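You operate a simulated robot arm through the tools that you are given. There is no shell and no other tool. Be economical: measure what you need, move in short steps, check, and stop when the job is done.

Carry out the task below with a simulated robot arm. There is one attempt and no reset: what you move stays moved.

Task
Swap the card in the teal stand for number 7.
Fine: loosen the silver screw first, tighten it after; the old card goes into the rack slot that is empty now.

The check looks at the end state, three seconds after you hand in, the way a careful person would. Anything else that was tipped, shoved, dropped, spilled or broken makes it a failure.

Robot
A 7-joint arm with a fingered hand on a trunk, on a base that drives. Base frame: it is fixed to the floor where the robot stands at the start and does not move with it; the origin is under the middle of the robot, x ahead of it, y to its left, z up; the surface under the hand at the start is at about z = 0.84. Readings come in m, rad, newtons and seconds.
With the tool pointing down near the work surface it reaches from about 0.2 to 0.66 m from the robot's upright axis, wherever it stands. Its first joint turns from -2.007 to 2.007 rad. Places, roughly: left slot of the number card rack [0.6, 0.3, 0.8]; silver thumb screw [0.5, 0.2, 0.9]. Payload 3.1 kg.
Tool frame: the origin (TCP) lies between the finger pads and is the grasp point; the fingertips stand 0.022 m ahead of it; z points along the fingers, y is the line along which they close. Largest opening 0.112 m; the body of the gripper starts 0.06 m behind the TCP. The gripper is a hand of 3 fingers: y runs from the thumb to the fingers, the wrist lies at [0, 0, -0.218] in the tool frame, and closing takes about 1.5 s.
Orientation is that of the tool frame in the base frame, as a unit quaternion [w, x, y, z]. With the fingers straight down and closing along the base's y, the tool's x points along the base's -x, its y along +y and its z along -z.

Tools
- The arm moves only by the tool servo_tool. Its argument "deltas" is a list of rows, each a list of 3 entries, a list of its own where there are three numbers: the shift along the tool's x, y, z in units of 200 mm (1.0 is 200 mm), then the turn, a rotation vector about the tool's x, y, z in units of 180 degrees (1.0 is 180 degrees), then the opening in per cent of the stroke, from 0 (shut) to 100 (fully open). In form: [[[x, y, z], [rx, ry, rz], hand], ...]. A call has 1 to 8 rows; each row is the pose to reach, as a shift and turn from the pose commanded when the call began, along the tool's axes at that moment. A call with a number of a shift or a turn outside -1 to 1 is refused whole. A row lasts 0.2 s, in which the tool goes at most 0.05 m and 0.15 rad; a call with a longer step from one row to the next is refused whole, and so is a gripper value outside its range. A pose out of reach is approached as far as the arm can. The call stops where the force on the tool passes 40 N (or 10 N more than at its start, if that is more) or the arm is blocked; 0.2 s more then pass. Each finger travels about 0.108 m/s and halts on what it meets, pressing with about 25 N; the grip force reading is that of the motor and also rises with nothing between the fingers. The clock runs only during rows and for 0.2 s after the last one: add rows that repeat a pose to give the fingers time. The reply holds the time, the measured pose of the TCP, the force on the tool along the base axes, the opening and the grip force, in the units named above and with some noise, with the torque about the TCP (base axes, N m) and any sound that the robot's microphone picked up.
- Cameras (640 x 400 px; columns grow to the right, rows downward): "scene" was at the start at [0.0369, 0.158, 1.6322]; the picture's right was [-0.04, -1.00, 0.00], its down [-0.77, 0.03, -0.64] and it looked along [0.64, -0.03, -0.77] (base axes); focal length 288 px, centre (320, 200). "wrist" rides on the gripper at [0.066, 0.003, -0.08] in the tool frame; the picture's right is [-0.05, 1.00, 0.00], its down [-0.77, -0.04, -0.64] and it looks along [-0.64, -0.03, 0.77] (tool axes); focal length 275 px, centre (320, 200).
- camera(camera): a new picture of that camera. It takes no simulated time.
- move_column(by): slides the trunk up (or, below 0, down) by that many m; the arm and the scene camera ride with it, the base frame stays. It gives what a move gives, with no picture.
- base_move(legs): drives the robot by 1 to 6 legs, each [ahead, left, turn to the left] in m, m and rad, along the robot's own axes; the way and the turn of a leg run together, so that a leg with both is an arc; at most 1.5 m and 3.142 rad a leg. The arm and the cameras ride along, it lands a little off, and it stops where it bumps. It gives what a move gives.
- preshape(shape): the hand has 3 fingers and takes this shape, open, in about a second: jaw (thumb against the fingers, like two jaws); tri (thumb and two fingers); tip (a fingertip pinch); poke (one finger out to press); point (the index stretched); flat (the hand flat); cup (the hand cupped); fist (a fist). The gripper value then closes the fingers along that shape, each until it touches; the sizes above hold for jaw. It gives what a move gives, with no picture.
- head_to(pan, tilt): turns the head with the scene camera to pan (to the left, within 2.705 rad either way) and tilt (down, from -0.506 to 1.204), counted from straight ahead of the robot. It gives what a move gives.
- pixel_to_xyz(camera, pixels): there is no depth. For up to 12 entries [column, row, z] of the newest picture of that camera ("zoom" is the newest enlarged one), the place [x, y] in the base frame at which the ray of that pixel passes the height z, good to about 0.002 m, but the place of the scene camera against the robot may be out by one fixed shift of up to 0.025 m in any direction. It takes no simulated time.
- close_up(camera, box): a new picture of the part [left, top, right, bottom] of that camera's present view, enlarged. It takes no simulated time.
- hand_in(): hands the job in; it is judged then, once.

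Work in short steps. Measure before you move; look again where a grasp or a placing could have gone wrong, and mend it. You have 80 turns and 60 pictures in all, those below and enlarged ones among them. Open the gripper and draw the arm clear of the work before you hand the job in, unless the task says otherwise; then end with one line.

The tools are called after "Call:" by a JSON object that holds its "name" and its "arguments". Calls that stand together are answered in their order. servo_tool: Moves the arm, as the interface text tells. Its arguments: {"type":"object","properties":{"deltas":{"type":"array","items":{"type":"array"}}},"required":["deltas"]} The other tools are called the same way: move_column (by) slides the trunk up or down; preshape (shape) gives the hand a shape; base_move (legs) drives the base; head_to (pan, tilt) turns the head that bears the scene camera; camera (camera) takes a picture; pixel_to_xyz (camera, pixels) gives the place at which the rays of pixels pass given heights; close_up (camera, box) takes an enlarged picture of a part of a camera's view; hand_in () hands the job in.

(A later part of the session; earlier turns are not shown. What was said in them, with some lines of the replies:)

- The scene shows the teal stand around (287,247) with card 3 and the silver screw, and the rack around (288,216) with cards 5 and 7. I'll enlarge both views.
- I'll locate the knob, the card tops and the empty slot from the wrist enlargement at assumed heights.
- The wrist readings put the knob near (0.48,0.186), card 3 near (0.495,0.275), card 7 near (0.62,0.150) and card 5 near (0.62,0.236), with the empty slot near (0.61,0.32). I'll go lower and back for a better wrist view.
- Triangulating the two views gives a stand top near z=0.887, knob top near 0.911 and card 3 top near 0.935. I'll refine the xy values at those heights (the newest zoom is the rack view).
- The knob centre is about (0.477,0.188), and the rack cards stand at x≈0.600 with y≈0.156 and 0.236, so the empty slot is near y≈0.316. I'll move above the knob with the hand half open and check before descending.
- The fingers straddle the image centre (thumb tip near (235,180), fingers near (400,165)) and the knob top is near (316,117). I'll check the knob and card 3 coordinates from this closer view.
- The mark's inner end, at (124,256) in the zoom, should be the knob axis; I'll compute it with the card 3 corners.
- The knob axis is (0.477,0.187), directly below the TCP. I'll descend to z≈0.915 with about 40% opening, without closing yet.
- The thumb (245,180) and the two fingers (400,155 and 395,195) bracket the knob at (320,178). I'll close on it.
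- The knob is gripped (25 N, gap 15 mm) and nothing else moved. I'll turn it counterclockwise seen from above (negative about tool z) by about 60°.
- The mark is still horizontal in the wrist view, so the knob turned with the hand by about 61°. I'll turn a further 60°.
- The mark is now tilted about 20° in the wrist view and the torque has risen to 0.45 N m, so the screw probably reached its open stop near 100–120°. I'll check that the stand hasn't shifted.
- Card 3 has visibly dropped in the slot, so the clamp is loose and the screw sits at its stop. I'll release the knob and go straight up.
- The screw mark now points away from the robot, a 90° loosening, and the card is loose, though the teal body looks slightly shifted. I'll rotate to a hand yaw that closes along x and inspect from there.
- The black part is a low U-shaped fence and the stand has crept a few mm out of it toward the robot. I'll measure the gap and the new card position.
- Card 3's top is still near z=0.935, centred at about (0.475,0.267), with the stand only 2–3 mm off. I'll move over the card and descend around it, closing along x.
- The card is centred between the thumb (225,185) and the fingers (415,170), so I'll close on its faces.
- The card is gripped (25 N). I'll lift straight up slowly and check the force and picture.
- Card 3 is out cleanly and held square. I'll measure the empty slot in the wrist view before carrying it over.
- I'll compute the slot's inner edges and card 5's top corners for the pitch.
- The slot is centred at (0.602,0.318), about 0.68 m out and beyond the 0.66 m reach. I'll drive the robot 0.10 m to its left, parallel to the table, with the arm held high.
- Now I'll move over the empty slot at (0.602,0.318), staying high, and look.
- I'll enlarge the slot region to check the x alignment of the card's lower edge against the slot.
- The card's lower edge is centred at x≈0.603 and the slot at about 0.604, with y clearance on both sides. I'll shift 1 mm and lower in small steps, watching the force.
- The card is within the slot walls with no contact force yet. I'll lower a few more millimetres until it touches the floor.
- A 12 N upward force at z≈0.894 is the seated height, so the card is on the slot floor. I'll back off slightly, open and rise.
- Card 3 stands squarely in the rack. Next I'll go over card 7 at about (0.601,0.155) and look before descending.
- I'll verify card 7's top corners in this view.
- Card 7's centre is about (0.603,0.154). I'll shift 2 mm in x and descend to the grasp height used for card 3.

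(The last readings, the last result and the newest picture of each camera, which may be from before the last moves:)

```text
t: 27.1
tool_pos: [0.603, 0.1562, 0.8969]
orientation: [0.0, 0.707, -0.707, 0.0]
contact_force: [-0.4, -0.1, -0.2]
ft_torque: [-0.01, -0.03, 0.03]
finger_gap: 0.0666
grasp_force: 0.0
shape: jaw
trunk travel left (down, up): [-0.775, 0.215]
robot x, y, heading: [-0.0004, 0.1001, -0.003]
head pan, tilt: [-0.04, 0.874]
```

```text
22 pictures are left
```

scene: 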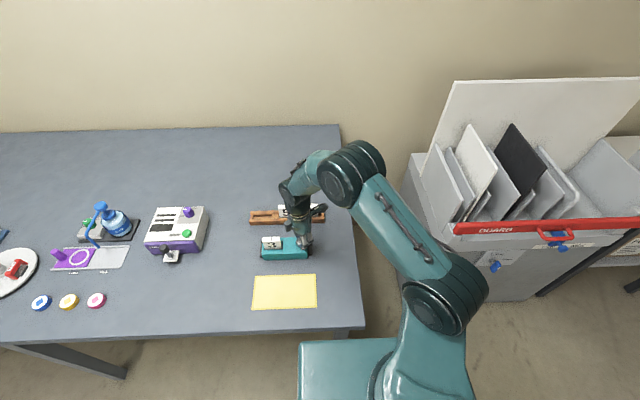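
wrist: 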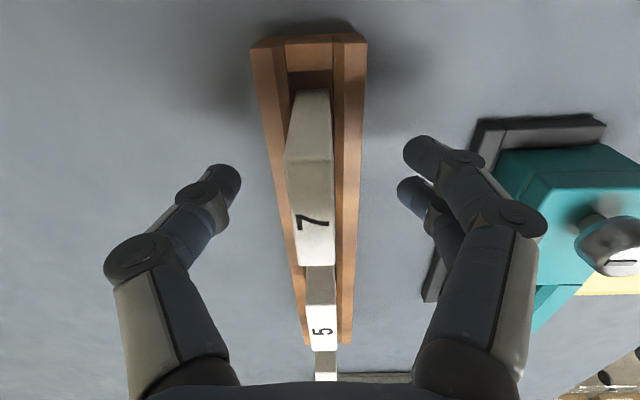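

The card sits about 2.5 mm toward the thumb side, at (312,200) against the centre at 320. I'll shift that much and close.

Call:
{"name": "servo_tool", "arguments": {"deltas": [[[0.005, -0.012, 0], [0, 0, 0], 50], [[0.005, -0.012, 0], [0, 0, 0], 35], [[0.005, -0.012, 0], [0, 0, 0], 24], [[0.005, -0.012, 0], [0, 0, 0], 15], [[0.005, -0.012, 0], [0, 0, 0], 6], [[0.005, -0.012, 0], [0, 0, 0], 5], [[0.005, -0.012, 0], [0, 0, 0], 5]]}}

Call:
{"name": "servo_tool", "arguments": {"deltas": [[[0, 0, -0.05], [0, 0, 0], 5], [[0, 0, -0.1], [0, 0, 0], 5], [[0, 0, -0.2], [0, 0, 0], 5], [[0, 0, -0.35], [0, 0, 0], 5], [[0, 0, -0.5], [0, 0, 0], 5], [[0, 0, -0.65], [0, 0, 0], 5], [[0, 0, -0.65], [0, 0, 0], 5]]}}

Call:
{"name": "camera", "arguments": {"camera": "wrist"}}

Call:
{"name": "camera", "arguments": {"camera": "scene"}}

```text
t: 28.8
tool_pos: [0.6045, 0.155, 0.8972]
orientation: [-0.001, -0.707, 0.708, 0.0]
contact_force: [-0.4, 0.1, 0.2]
ft_torque: [-0.04, 0.01, -0.02]
finger_gap: 0.0092
grasp_force: 25.2
shape: jaw
trunk travel left (down, up): [-0.775, 0.215]
robot x, y, heading: [0.0017, 0.101, -0.002]
head pan, tilt: [-0.04, 0.874]
```

```text
t: 30.4
tool_pos: [0.6045, 0.1564, 1.0277]
orientation: [0.001, -0.707, 0.708, 0.0]
contact_force: [-0.2, -0.1, -0.7]
ft_torque: [-0.03, -0.01, -0.01]
finger_gap: 0.0093
grasp_force: 25.0
shape: jaw
trunk travel left (down, up): [-0.775, 0.215]
robot x, y, heading: [0.0044, 0.1049, -0.001]
head pan, tilt: [-0.04, 0.874]
```

```text
21 pictures are left
```

wrist: 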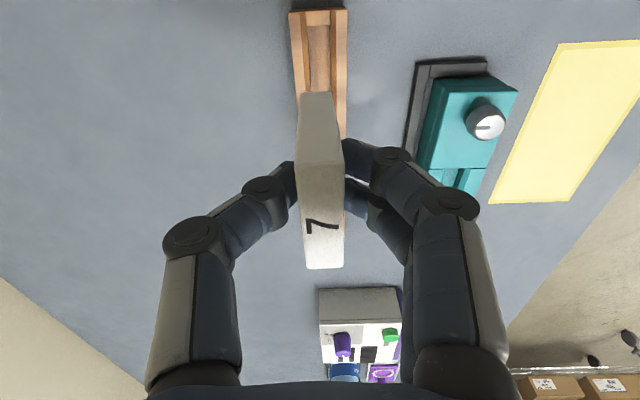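

```text
20 pictures are left
```

scene: 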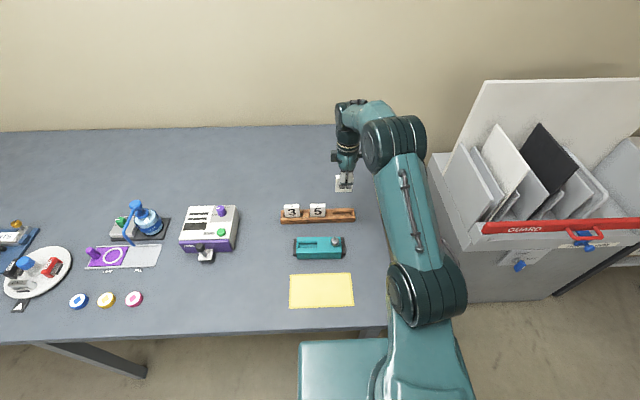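

Card 7 is held squarely. I'll carry it over the stand's slot at about (0.4745,0.268), staying high, then measure.

Call:
{"name": "servo_tool", "arguments": {"deltas": [[[-0.13, 0.15, 0], [0, 0, 0], 5], [[-0.26, 0.3, 0], [0, 0, 0], 5], [[-0.39, 0.45, 0], [0, 0, 0], 5], [[-0.5, 0.6, 0], [0, 0, 0], 5], [[-0.565, 0.65, 0.0], [0, 0, 0], 5], [[-0.565, 0.65, 0.15], [0, 0, 0], 5], [[-0.565, 0.65, 0.15], [0, 0, 0], 5]]}}

Call:
{"name": "camera", "arguments": {"camera": "wrist"}}

Call:
{"name": "close_up", "arguments": {"camera": "wrist", "box": [240, 0, 400, 120]}}

```text
t: 31.9
tool_pos: [0.4736, 0.2671, 0.9974]
orientation: [0.0, 0.707, -0.707, 0.0]
contact_force: [0.0, 0.4, -0.9]
ft_torque: [0.01, 0.03, -0.01]
finger_gap: 0.0092
grasp_force: 25.0
shape: jaw
trunk travel left (down, up): [-0.775, 0.215]
robot x, y, heading: [-0.0008, 0.1002, 0.002]
head pan, tilt: [-0.04, 0.874]
```

```text
19 pictures are left
```

wrist: 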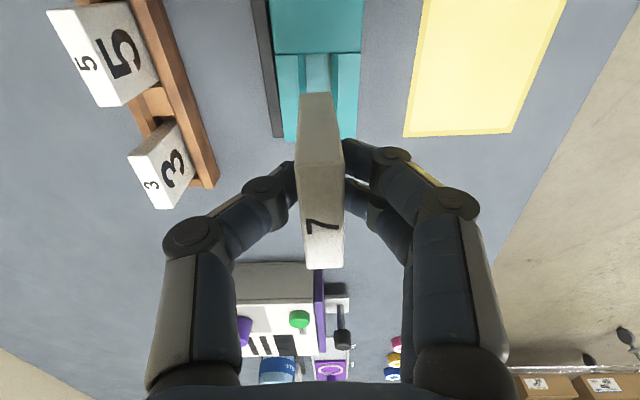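

```text
3.33 times, centred on (320, 60) of wrist
```

zoom: 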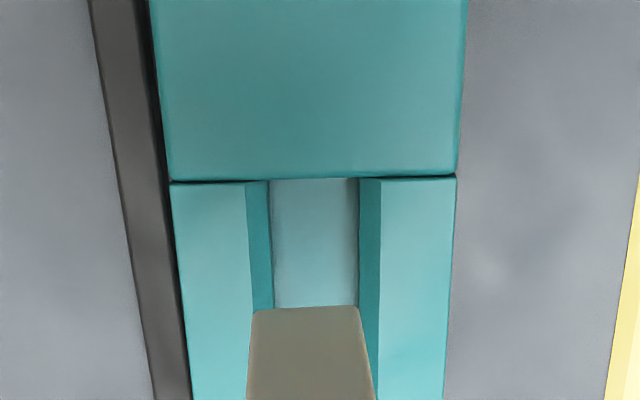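

Call:
{"name": "pixel_to_xyz", "arguments": {"camera": "zoom", "pixels": [[253, 312, 0.957], [359, 307, 0.957], [247, 230, 0.887], [380, 230, 0.887], [271, 240, 0.875], [359, 240, 0.875], [268, 181, 0.875], [268, 181, 0.887], [360, 178, 0.887], [172, 183, 0.887], [456, 176, 0.887]]}}

```text
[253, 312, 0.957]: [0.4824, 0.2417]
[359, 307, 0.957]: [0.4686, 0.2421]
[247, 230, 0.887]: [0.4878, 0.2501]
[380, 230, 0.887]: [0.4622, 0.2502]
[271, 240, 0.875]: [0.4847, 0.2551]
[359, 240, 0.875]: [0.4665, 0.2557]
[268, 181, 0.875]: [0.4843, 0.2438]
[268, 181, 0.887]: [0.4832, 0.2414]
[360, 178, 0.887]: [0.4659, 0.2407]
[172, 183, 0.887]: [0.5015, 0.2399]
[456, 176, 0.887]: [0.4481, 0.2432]
```

The card is centred on the slot in x (0.4755), but its near edge needs about 2.5 mm more clearance from the block in +y. I'll shift and lower in small steps.

Call:
{"name": "servo_tool", "arguments": {"deltas": [[[-0.0125, 0, 0.1], [0, 0, 0], 5], [[-0.0125, 0, 0.2], [0, 0, 0], 5], [[-0.0125, 0, 0.28], [0, 0, 0], 5], [[-0.0125, 0, 0.33], [0, 0, 0], 5], [[-0.0125, 0, 0.36], [0, 0, 0], 5], [[-0.0125, 0, 0.375], [0, 0, 0], 5], [[-0.0125, 0, 0.375], [0, 0, 0], 5]]}}

Call:
{"name": "camera", "arguments": {"camera": "wrist"}}

```text
t: 33.5
tool_pos: [0.4745, 0.2692, 0.9219]
orientation: [0.0, 0.707, -0.707, 0.0]
contact_force: [0.5, -1.1, -0.2]
ft_torque: [-0.02, 0.01, -0.03]
finger_gap: 0.0093
grasp_force: 25.2
shape: jaw
trunk travel left (down, up): [-0.775, 0.215]
robot x, y, heading: [0.0021, 0.1005, 0.002]
head pan, tilt: [-0.04, 0.874]
```

```text
17 pictures are left
```

wrist: 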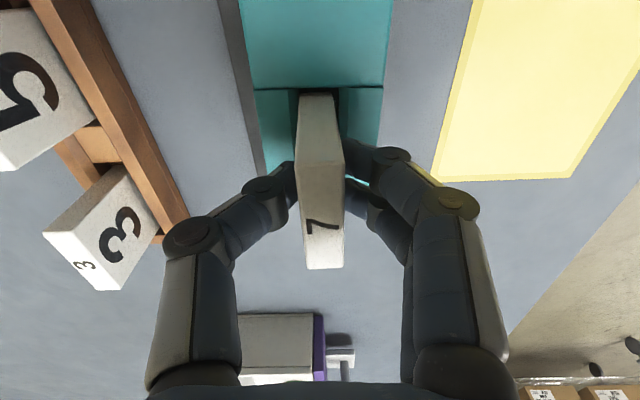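

The card has entered the slot with no side force. I'll lower millimetre by millimetre until it touches the floor.

Call:
{"name": "servo_tool", "arguments": {"deltas": [[[0, 0, 0.008], [0, 0, 0], 5], [[0, 0, 0.016], [0, 0, 0], 5], [[0, 0, 0.024], [0, 0, 0], 5], [[0, 0, 0.03], [0, 0, 0], 5], [[0, 0, 0.03], [0, 0, 0], 5]]}}

```text
t: 34.8
tool_pos: [0.475, 0.2694, 0.9164]
orientation: [0.0, 0.707, -0.707, 0.0]
contact_force: [0.6, -0.6, 3.7]
ft_torque: [-0.02, 0.01, -0.03]
finger_gap: 0.0091
grasp_force: 25.1
shape: jaw
trunk travel left (down, up): [-0.775, 0.215]
robot x, y, heading: [-0.0002, 0.1003, -0.002]
head pan, tilt: [-0.04, 0.874]
```

Floor contact has begun (3.7 N at z≈0.917, as predicted). I'll press one more millimetre, then release and rise.

Call:
{"name": "servo_tool", "arguments": {"deltas": [[[0, 0, 0.006], [0, 0, 0], 5], [[0, 0, 0.004], [0, 0, 0], 12], [[0, 0, 0], [0, 0, 0], 25], [[0, 0, 0], [0, 0, 0], 45], [[0, 0, 0], [0, 0, 0], 60], [[0, 0, -0.15], [0, 0, 0], 60], [[0, 0, -0.35], [0, 0, 0], 60], [[0, 0, -0.5], [0, 0, 0], 60]]}}

Call:
{"name": "close_up", "arguments": {"camera": "scene", "box": [260, 170, 380, 270]}}

Call:
{"name": "camera", "arguments": {"camera": "wrist"}}

```text
t: 36.5
tool_pos: [0.4746, 0.2703, 1.018]
orientation: [0.0, -0.707, 0.707, 0.0]
contact_force: [-0.4, -0.4, 0.2]
ft_torque: [-0.01, -0.01, -0.02]
finger_gap: 0.0668
grasp_force: 0.1
shape: jaw
trunk travel left (down, up): [-0.775, 0.215]
robot x, y, heading: [0.0002, 0.1014, -0.001]
head pan, tilt: [-0.04, 0.874]
```

```text
4.00 times, centred on (320, 220) of scene
```

zoom: 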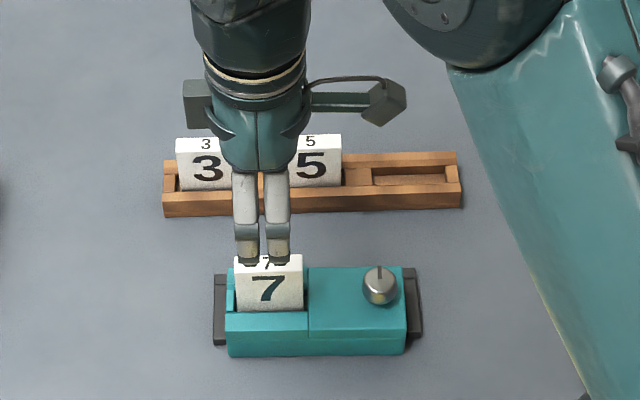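

```text
15 pictures are left
```

wrist: 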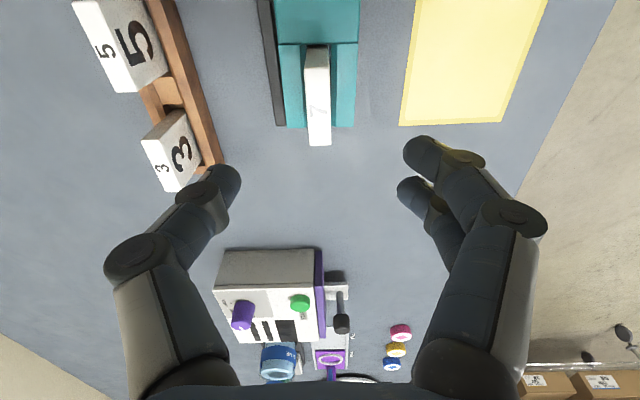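

Card 7 is seated in the stand. Now I'll move over the knob, keeping the yaw so a clockwise quarter turn is available, and measure its axis.

Call:
{"name": "servo_tool", "arguments": {"deltas": [[[0.2, 0, 0], [0, 0, 0], 50], [[0.41, 0, 0], [0, 0, 0], 42], [[0.41, 0, 0.12], [0, 0, 0], 42], [[0.41, 0, 0.12], [0, 0, 0], 42]]}}

Call:
{"name": "close_up", "arguments": {"camera": "wrist", "box": [240, 20, 400, 180]}}

```text
t: 37.5
tool_pos: [0.4741, 0.1869, 0.9935]
orientation: [0.0, -0.707, 0.707, 0.0]
contact_force: [0.3, 0.7, 0.1]
ft_torque: [0.02, -0.01, 0.0]
finger_gap: 0.0474
grasp_force: 0.1
shape: jaw
trunk travel left (down, up): [-0.775, 0.215]
robot x, y, heading: [-0.0026, 0.0988, 0.0]
head pan, tilt: [-0.04, 0.874]
```

```text
2.50 times, centred on (320, 100) of wrist
```

zoom: 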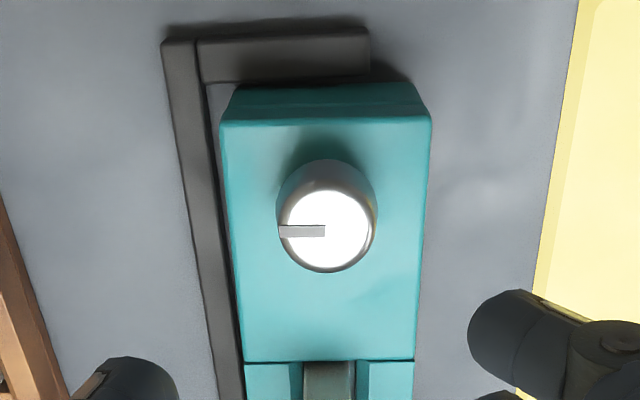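

Call:
{"name": "pixel_to_xyz", "arguments": {"camera": "zoom", "pixels": [[325, 231, 0.911], [325, 231, 0.915], [280, 231, 0.911], [222, 125, 0.887], [431, 121, 0.887], [414, 360, 0.887], [243, 360, 0.887], [204, 85, 0.85], [245, 398, 0.85]]}}

```text
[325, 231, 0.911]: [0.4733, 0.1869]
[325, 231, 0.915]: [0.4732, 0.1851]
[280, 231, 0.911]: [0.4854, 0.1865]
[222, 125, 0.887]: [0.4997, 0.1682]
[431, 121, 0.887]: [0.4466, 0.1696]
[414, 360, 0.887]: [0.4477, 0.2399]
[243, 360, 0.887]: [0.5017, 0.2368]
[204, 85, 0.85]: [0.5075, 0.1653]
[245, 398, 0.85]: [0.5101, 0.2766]
```

The knob axis at (0.4735,0.187) is right under the TCP. I'll descend around it and grip.

Call:
{"name": "servo_tool", "arguments": {"deltas": [[[0, 0, 0.12], [0, 0, 0], 42], [[0, 0, 0.25], [0, 0, 0], 42], [[0, 0, 0.34], [0, 0, 0], 42], [[0, 0, 0.385], [0, 0, 0], 42], [[0, 0, 0.385], [0, 0, 0], 28], [[0, 0, 0.385], [0, 0, 0], 18], [[0, 0, 0.385], [0, 0, 0], 10], [[0, 0, 0.385], [0, 0, 0], 10]]}}

Call:
{"name": "servo_tool", "arguments": {"deltas": [[[0, 0, 0], [0, 0, 0], 10], [[0, 0, 0], [0, 0, 0], 10]]}}

Call:
{"name": "camera", "arguments": {"camera": "wrist"}}

```text
t: 39.4
tool_pos: [0.4741, 0.1891, 0.9147]
orientation: [0.0, 0.707, -0.707, 0.0]
contact_force: [0.7, -0.2, 0.2]
ft_torque: [0.01, 0.01, 0.05]
finger_gap: 0.0159
grasp_force: 25.2
shape: jaw
trunk travel left (down, up): [-0.775, 0.215]
robot x, y, heading: [-0.0011, 0.1034, -0.003]
head pan, tilt: [-0.04, 0.874]
```

```text
t: 40.0
tool_pos: [0.4754, 0.1887, 0.9152]
orientation: [0.001, 0.707, -0.707, 0.0]
contact_force: [0.3, -1.3, 0.7]
ft_torque: [0.05, 0.02, 0.02]
finger_gap: 0.0162
grasp_force: 25.3
shape: jaw
trunk travel left (down, up): [-0.775, 0.215]
robot x, y, heading: [0.0017, 0.1015, -0.002]
head pan, tilt: [-0.04, 0.874]
```

```text
13 pictures are left
```

wrist: 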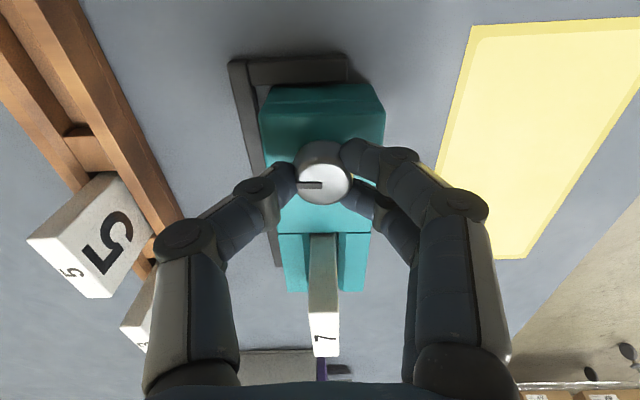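

The knob is gripped, with the mark horizontal at (310,185). I'll turn it clockwise by about 61° with a 2.5 mm push back in +x, then check.

Call:
{"name": "servo_tool", "arguments": {"deltas": [[[0, -0.006, 0], [0, 0, 0.04], 10], [[0, -0.0125, 0], [0, 0, 0.085], 10], [[0, -0.0125, 0], [0, 0, 0.13], 10], [[0, -0.0125, 0], [0, 0, 0.175], 10], [[0, -0.0125, 0], [0, 0, 0.22], 10], [[0, -0.0125, 0], [0, 0, 0.265], 10], [[0, -0.0125, 0], [0, 0, 0.31], 10], [[0, -0.0125, 0], [0, 0, 0.34], 10]]}}

Call:
{"name": "camera", "arguments": {"camera": "wrist"}}

```text
t: 41.8
tool_pos: [0.4775, 0.1884, 0.9151]
orientation: [0.0, -0.248, 0.969, 0.0]
contact_force: [-0.4, -2.0, 0.0]
ft_torque: [-0.03, 0.04, 0.05]
finger_gap: 0.016
grasp_force: 24.8
shape: jaw
trunk travel left (down, up): [-0.775, 0.215]
robot x, y, heading: [0.0027, 0.1002, -0.004]
head pan, tilt: [-0.04, 0.874]
```

```text
12 pictures are left
```

wrist: 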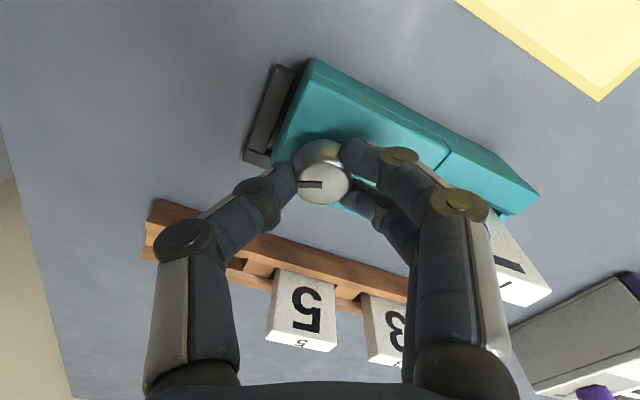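

The knob follows the hand (mark still horizontal) with low torque. I'll do the last 29° and a couple more degrees to snug it.

Call:
{"name": "servo_tool", "arguments": {"deltas": [[[0, 0, 0], [0, 0, 0.04], 10], [[0, 0, 0], [0, 0, 0.08], 10], [[0, 0, 0], [0, 0, 0.12], 10], [[0, 0, 0], [0, 0, 0.15], 10], [[0, 0, 0], [0, 0, 0.175], 10], [[0, 0, 0], [0, 0, 0.175], 10]]}}

Call:
{"name": "camera", "arguments": {"camera": "wrist"}}

```text
t: 43.1
tool_pos: [0.4756, 0.188, 0.915]
orientation: [0.0, 0.024, 1.0, 0.0]
contact_force: [-2.2, -3.9, -0.1]
ft_torque: [-0.05, 0.06, 0.13]
finger_gap: 0.0156
grasp_force: 25.1
shape: jaw
trunk travel left (down, up): [-0.775, 0.215]
robot x, y, heading: [-0.0011, 0.1019, -0.005]
head pan, tilt: [-0.04, 0.874]
```

```text
11 pictures are left
```

wrist: 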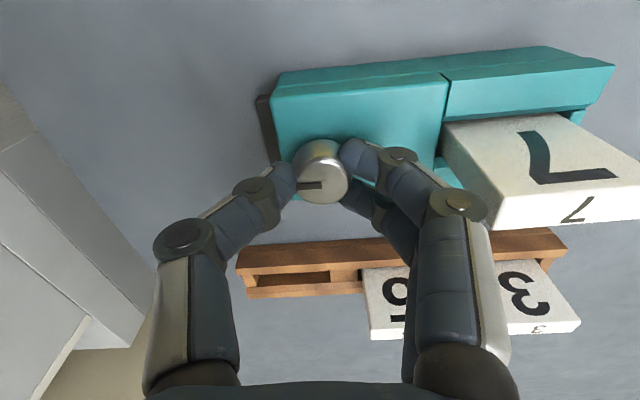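

About 92° has been turned and the torque is just starting to rise (0.13 N m). I'll turn a few degrees more to feel for the stop.

Call:
{"name": "servo_tool", "arguments": {"deltas": [[[0, 0, 0], [0, 0, 0.015], 10], [[0, 0, 0], [0, 0, 0.03], 10], [[0, 0, 0], [0, 0, 0.03], 10]]}}

```text
t: 44.0
tool_pos: [0.4763, 0.1871, 0.9154]
orientation: [0.0, 0.071, 0.997, -0.001]
contact_force: [-2.8, -2.7, 0.3]
ft_torque: [-0.02, 0.1, 0.36]
finger_gap: 0.0157
grasp_force: 24.8
shape: jaw
trunk travel left (down, up): [-0.775, 0.215]
robot x, y, heading: [-0.0016, 0.1008, -0.002]
head pan, tilt: [-0.04, 0.874]
```

The torque reached 0.36 N m, so the screw is tight at its stop. I'll release, rise and inspect.

Call:
{"name": "servo_tool", "arguments": {"deltas": [[[0, 0, 0], [0, 0, 0], 20], [[0, 0, 0], [0, 0, 0], 42], [[0, 0, 0], [0, 0, 0], 42], [[0, 0, -0.15], [0, 0, 0], 42], [[0, 0, -0.4], [0, 0, 0], 42], [[0, 0, -0.6], [0, 0, 0], 42], [[0.2, 0, -0.7], [0, 0, 0], 42], [[0.4, 0, -0.7], [0, 0, 0], 42]]}}

Call:
{"name": "camera", "arguments": {"camera": "wrist"}}

Call:
{"name": "close_up", "arguments": {"camera": "scene", "box": [260, 170, 380, 270]}}

```text
t: 45.8
tool_pos: [0.3978, 0.1996, 1.0552]
orientation: [0.001, 0.071, 0.997, 0.0]
contact_force: [0.3, 1.0, -0.3]
ft_torque: [-0.01, -0.05, 0.01]
finger_gap: 0.0465
grasp_force: 0.0
shape: jaw
trunk travel left (down, up): [-0.775, 0.215]
robot x, y, heading: [-0.0002, 0.1036, -0.004]
head pan, tilt: [-0.04, 0.874]
```

```text
10 pictures are left
```

wrist: 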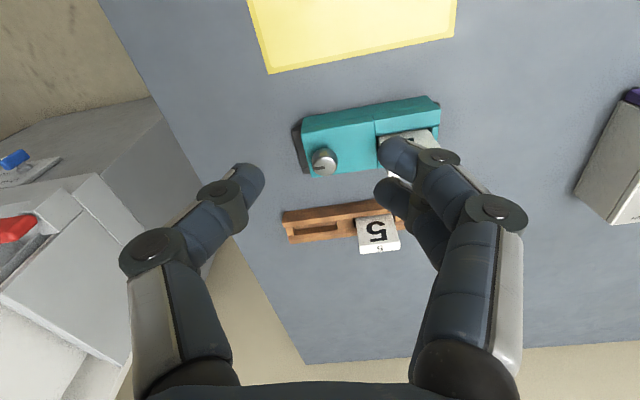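

```text
4.00 times, centred on (320, 220) of scene
```

zoom: 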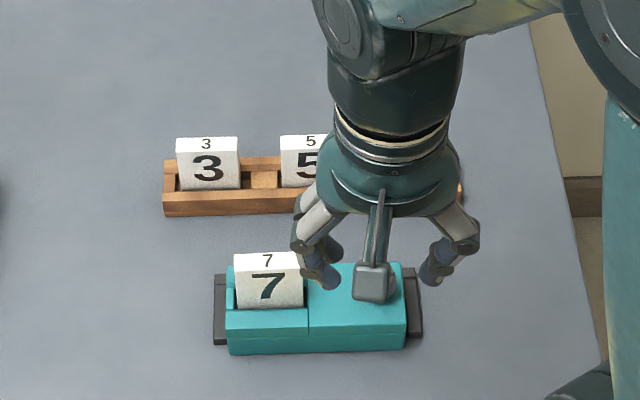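

Everything looks right so far. I'll raise the arm, move it to the right and open it, for a clear inspection.

Call:
{"name": "servo_tool", "arguments": {"deltas": [[[0, -0.1, -0.2], [0, 0, 0], 60], [[0, -0.2, -0.4], [0, 0, 0], 80], [[0, -0.35, -0.55], [0, 0, 0], 100], [[0, -0.5, -0.7], [0, 0, 0], 100], [[0, -0.7, -0.75], [0, 0, 0], 100], [[0, -0.9, -0.75], [0, 0, 0], 100], [[0, -1.0, -0.75], [0, 0, 0], 100], [[0, -1.0, -0.75], [0, 0, 0], 100]]}}

Call:
{"name": "close_up", "arguments": {"camera": "scene", "box": [260, 170, 380, 270]}}

Call:
{"name": "camera", "arguments": {"camera": "scene"}}

```text
t: 47.5
tool_pos: [0.3697, 0.0002, 1.2061]
orientation: [0.0, 0.07, 0.998, 0.0]
contact_force: [-0.5, 0.8, -0.5]
ft_torque: [0.02, 0.0, 0.0]
finger_gap: 0.1119
grasp_force: 0.1
shape: jaw
trunk travel left (down, up): [-0.775, 0.215]
robot x, y, heading: [0.0014, 0.1005, -0.008]
head pan, tilt: [-0.04, 0.874]
```

```text
4.00 times, centred on (320, 220) of scene
```

zoom: 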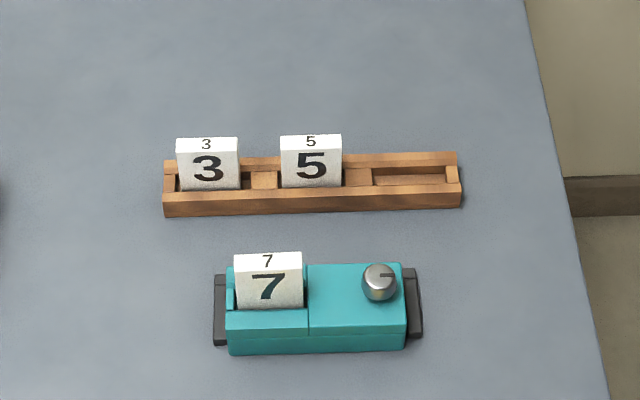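

```text
7 pictures are left
```

scene: 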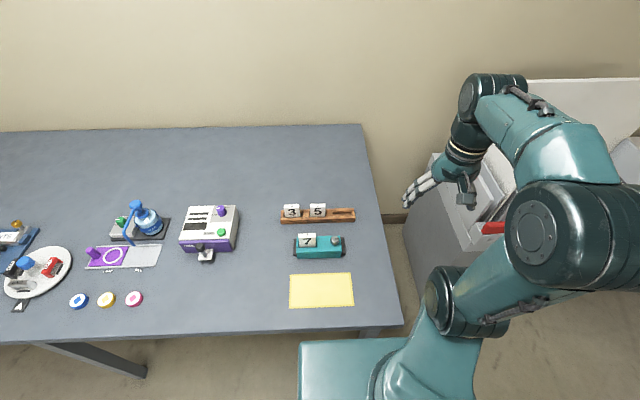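

The picture shows card 7 seated in the stand, the screw mark back at its original tight position, and card 3 in the formerly empty rack slot. The stand is back in its fence to within a few mm, and the arm is clear and open, so I'll hand in.

Call:
{"name": "hand_in", "arguments": {}}

```text
The job is handed in.
```

The teal stand now holds card 7 with the silver screw loosened first and tightened again after. Card 3 is in the rack slot that was empty; loosening the screw shifted the stand a few mm, and I pushed it back to about where it was.
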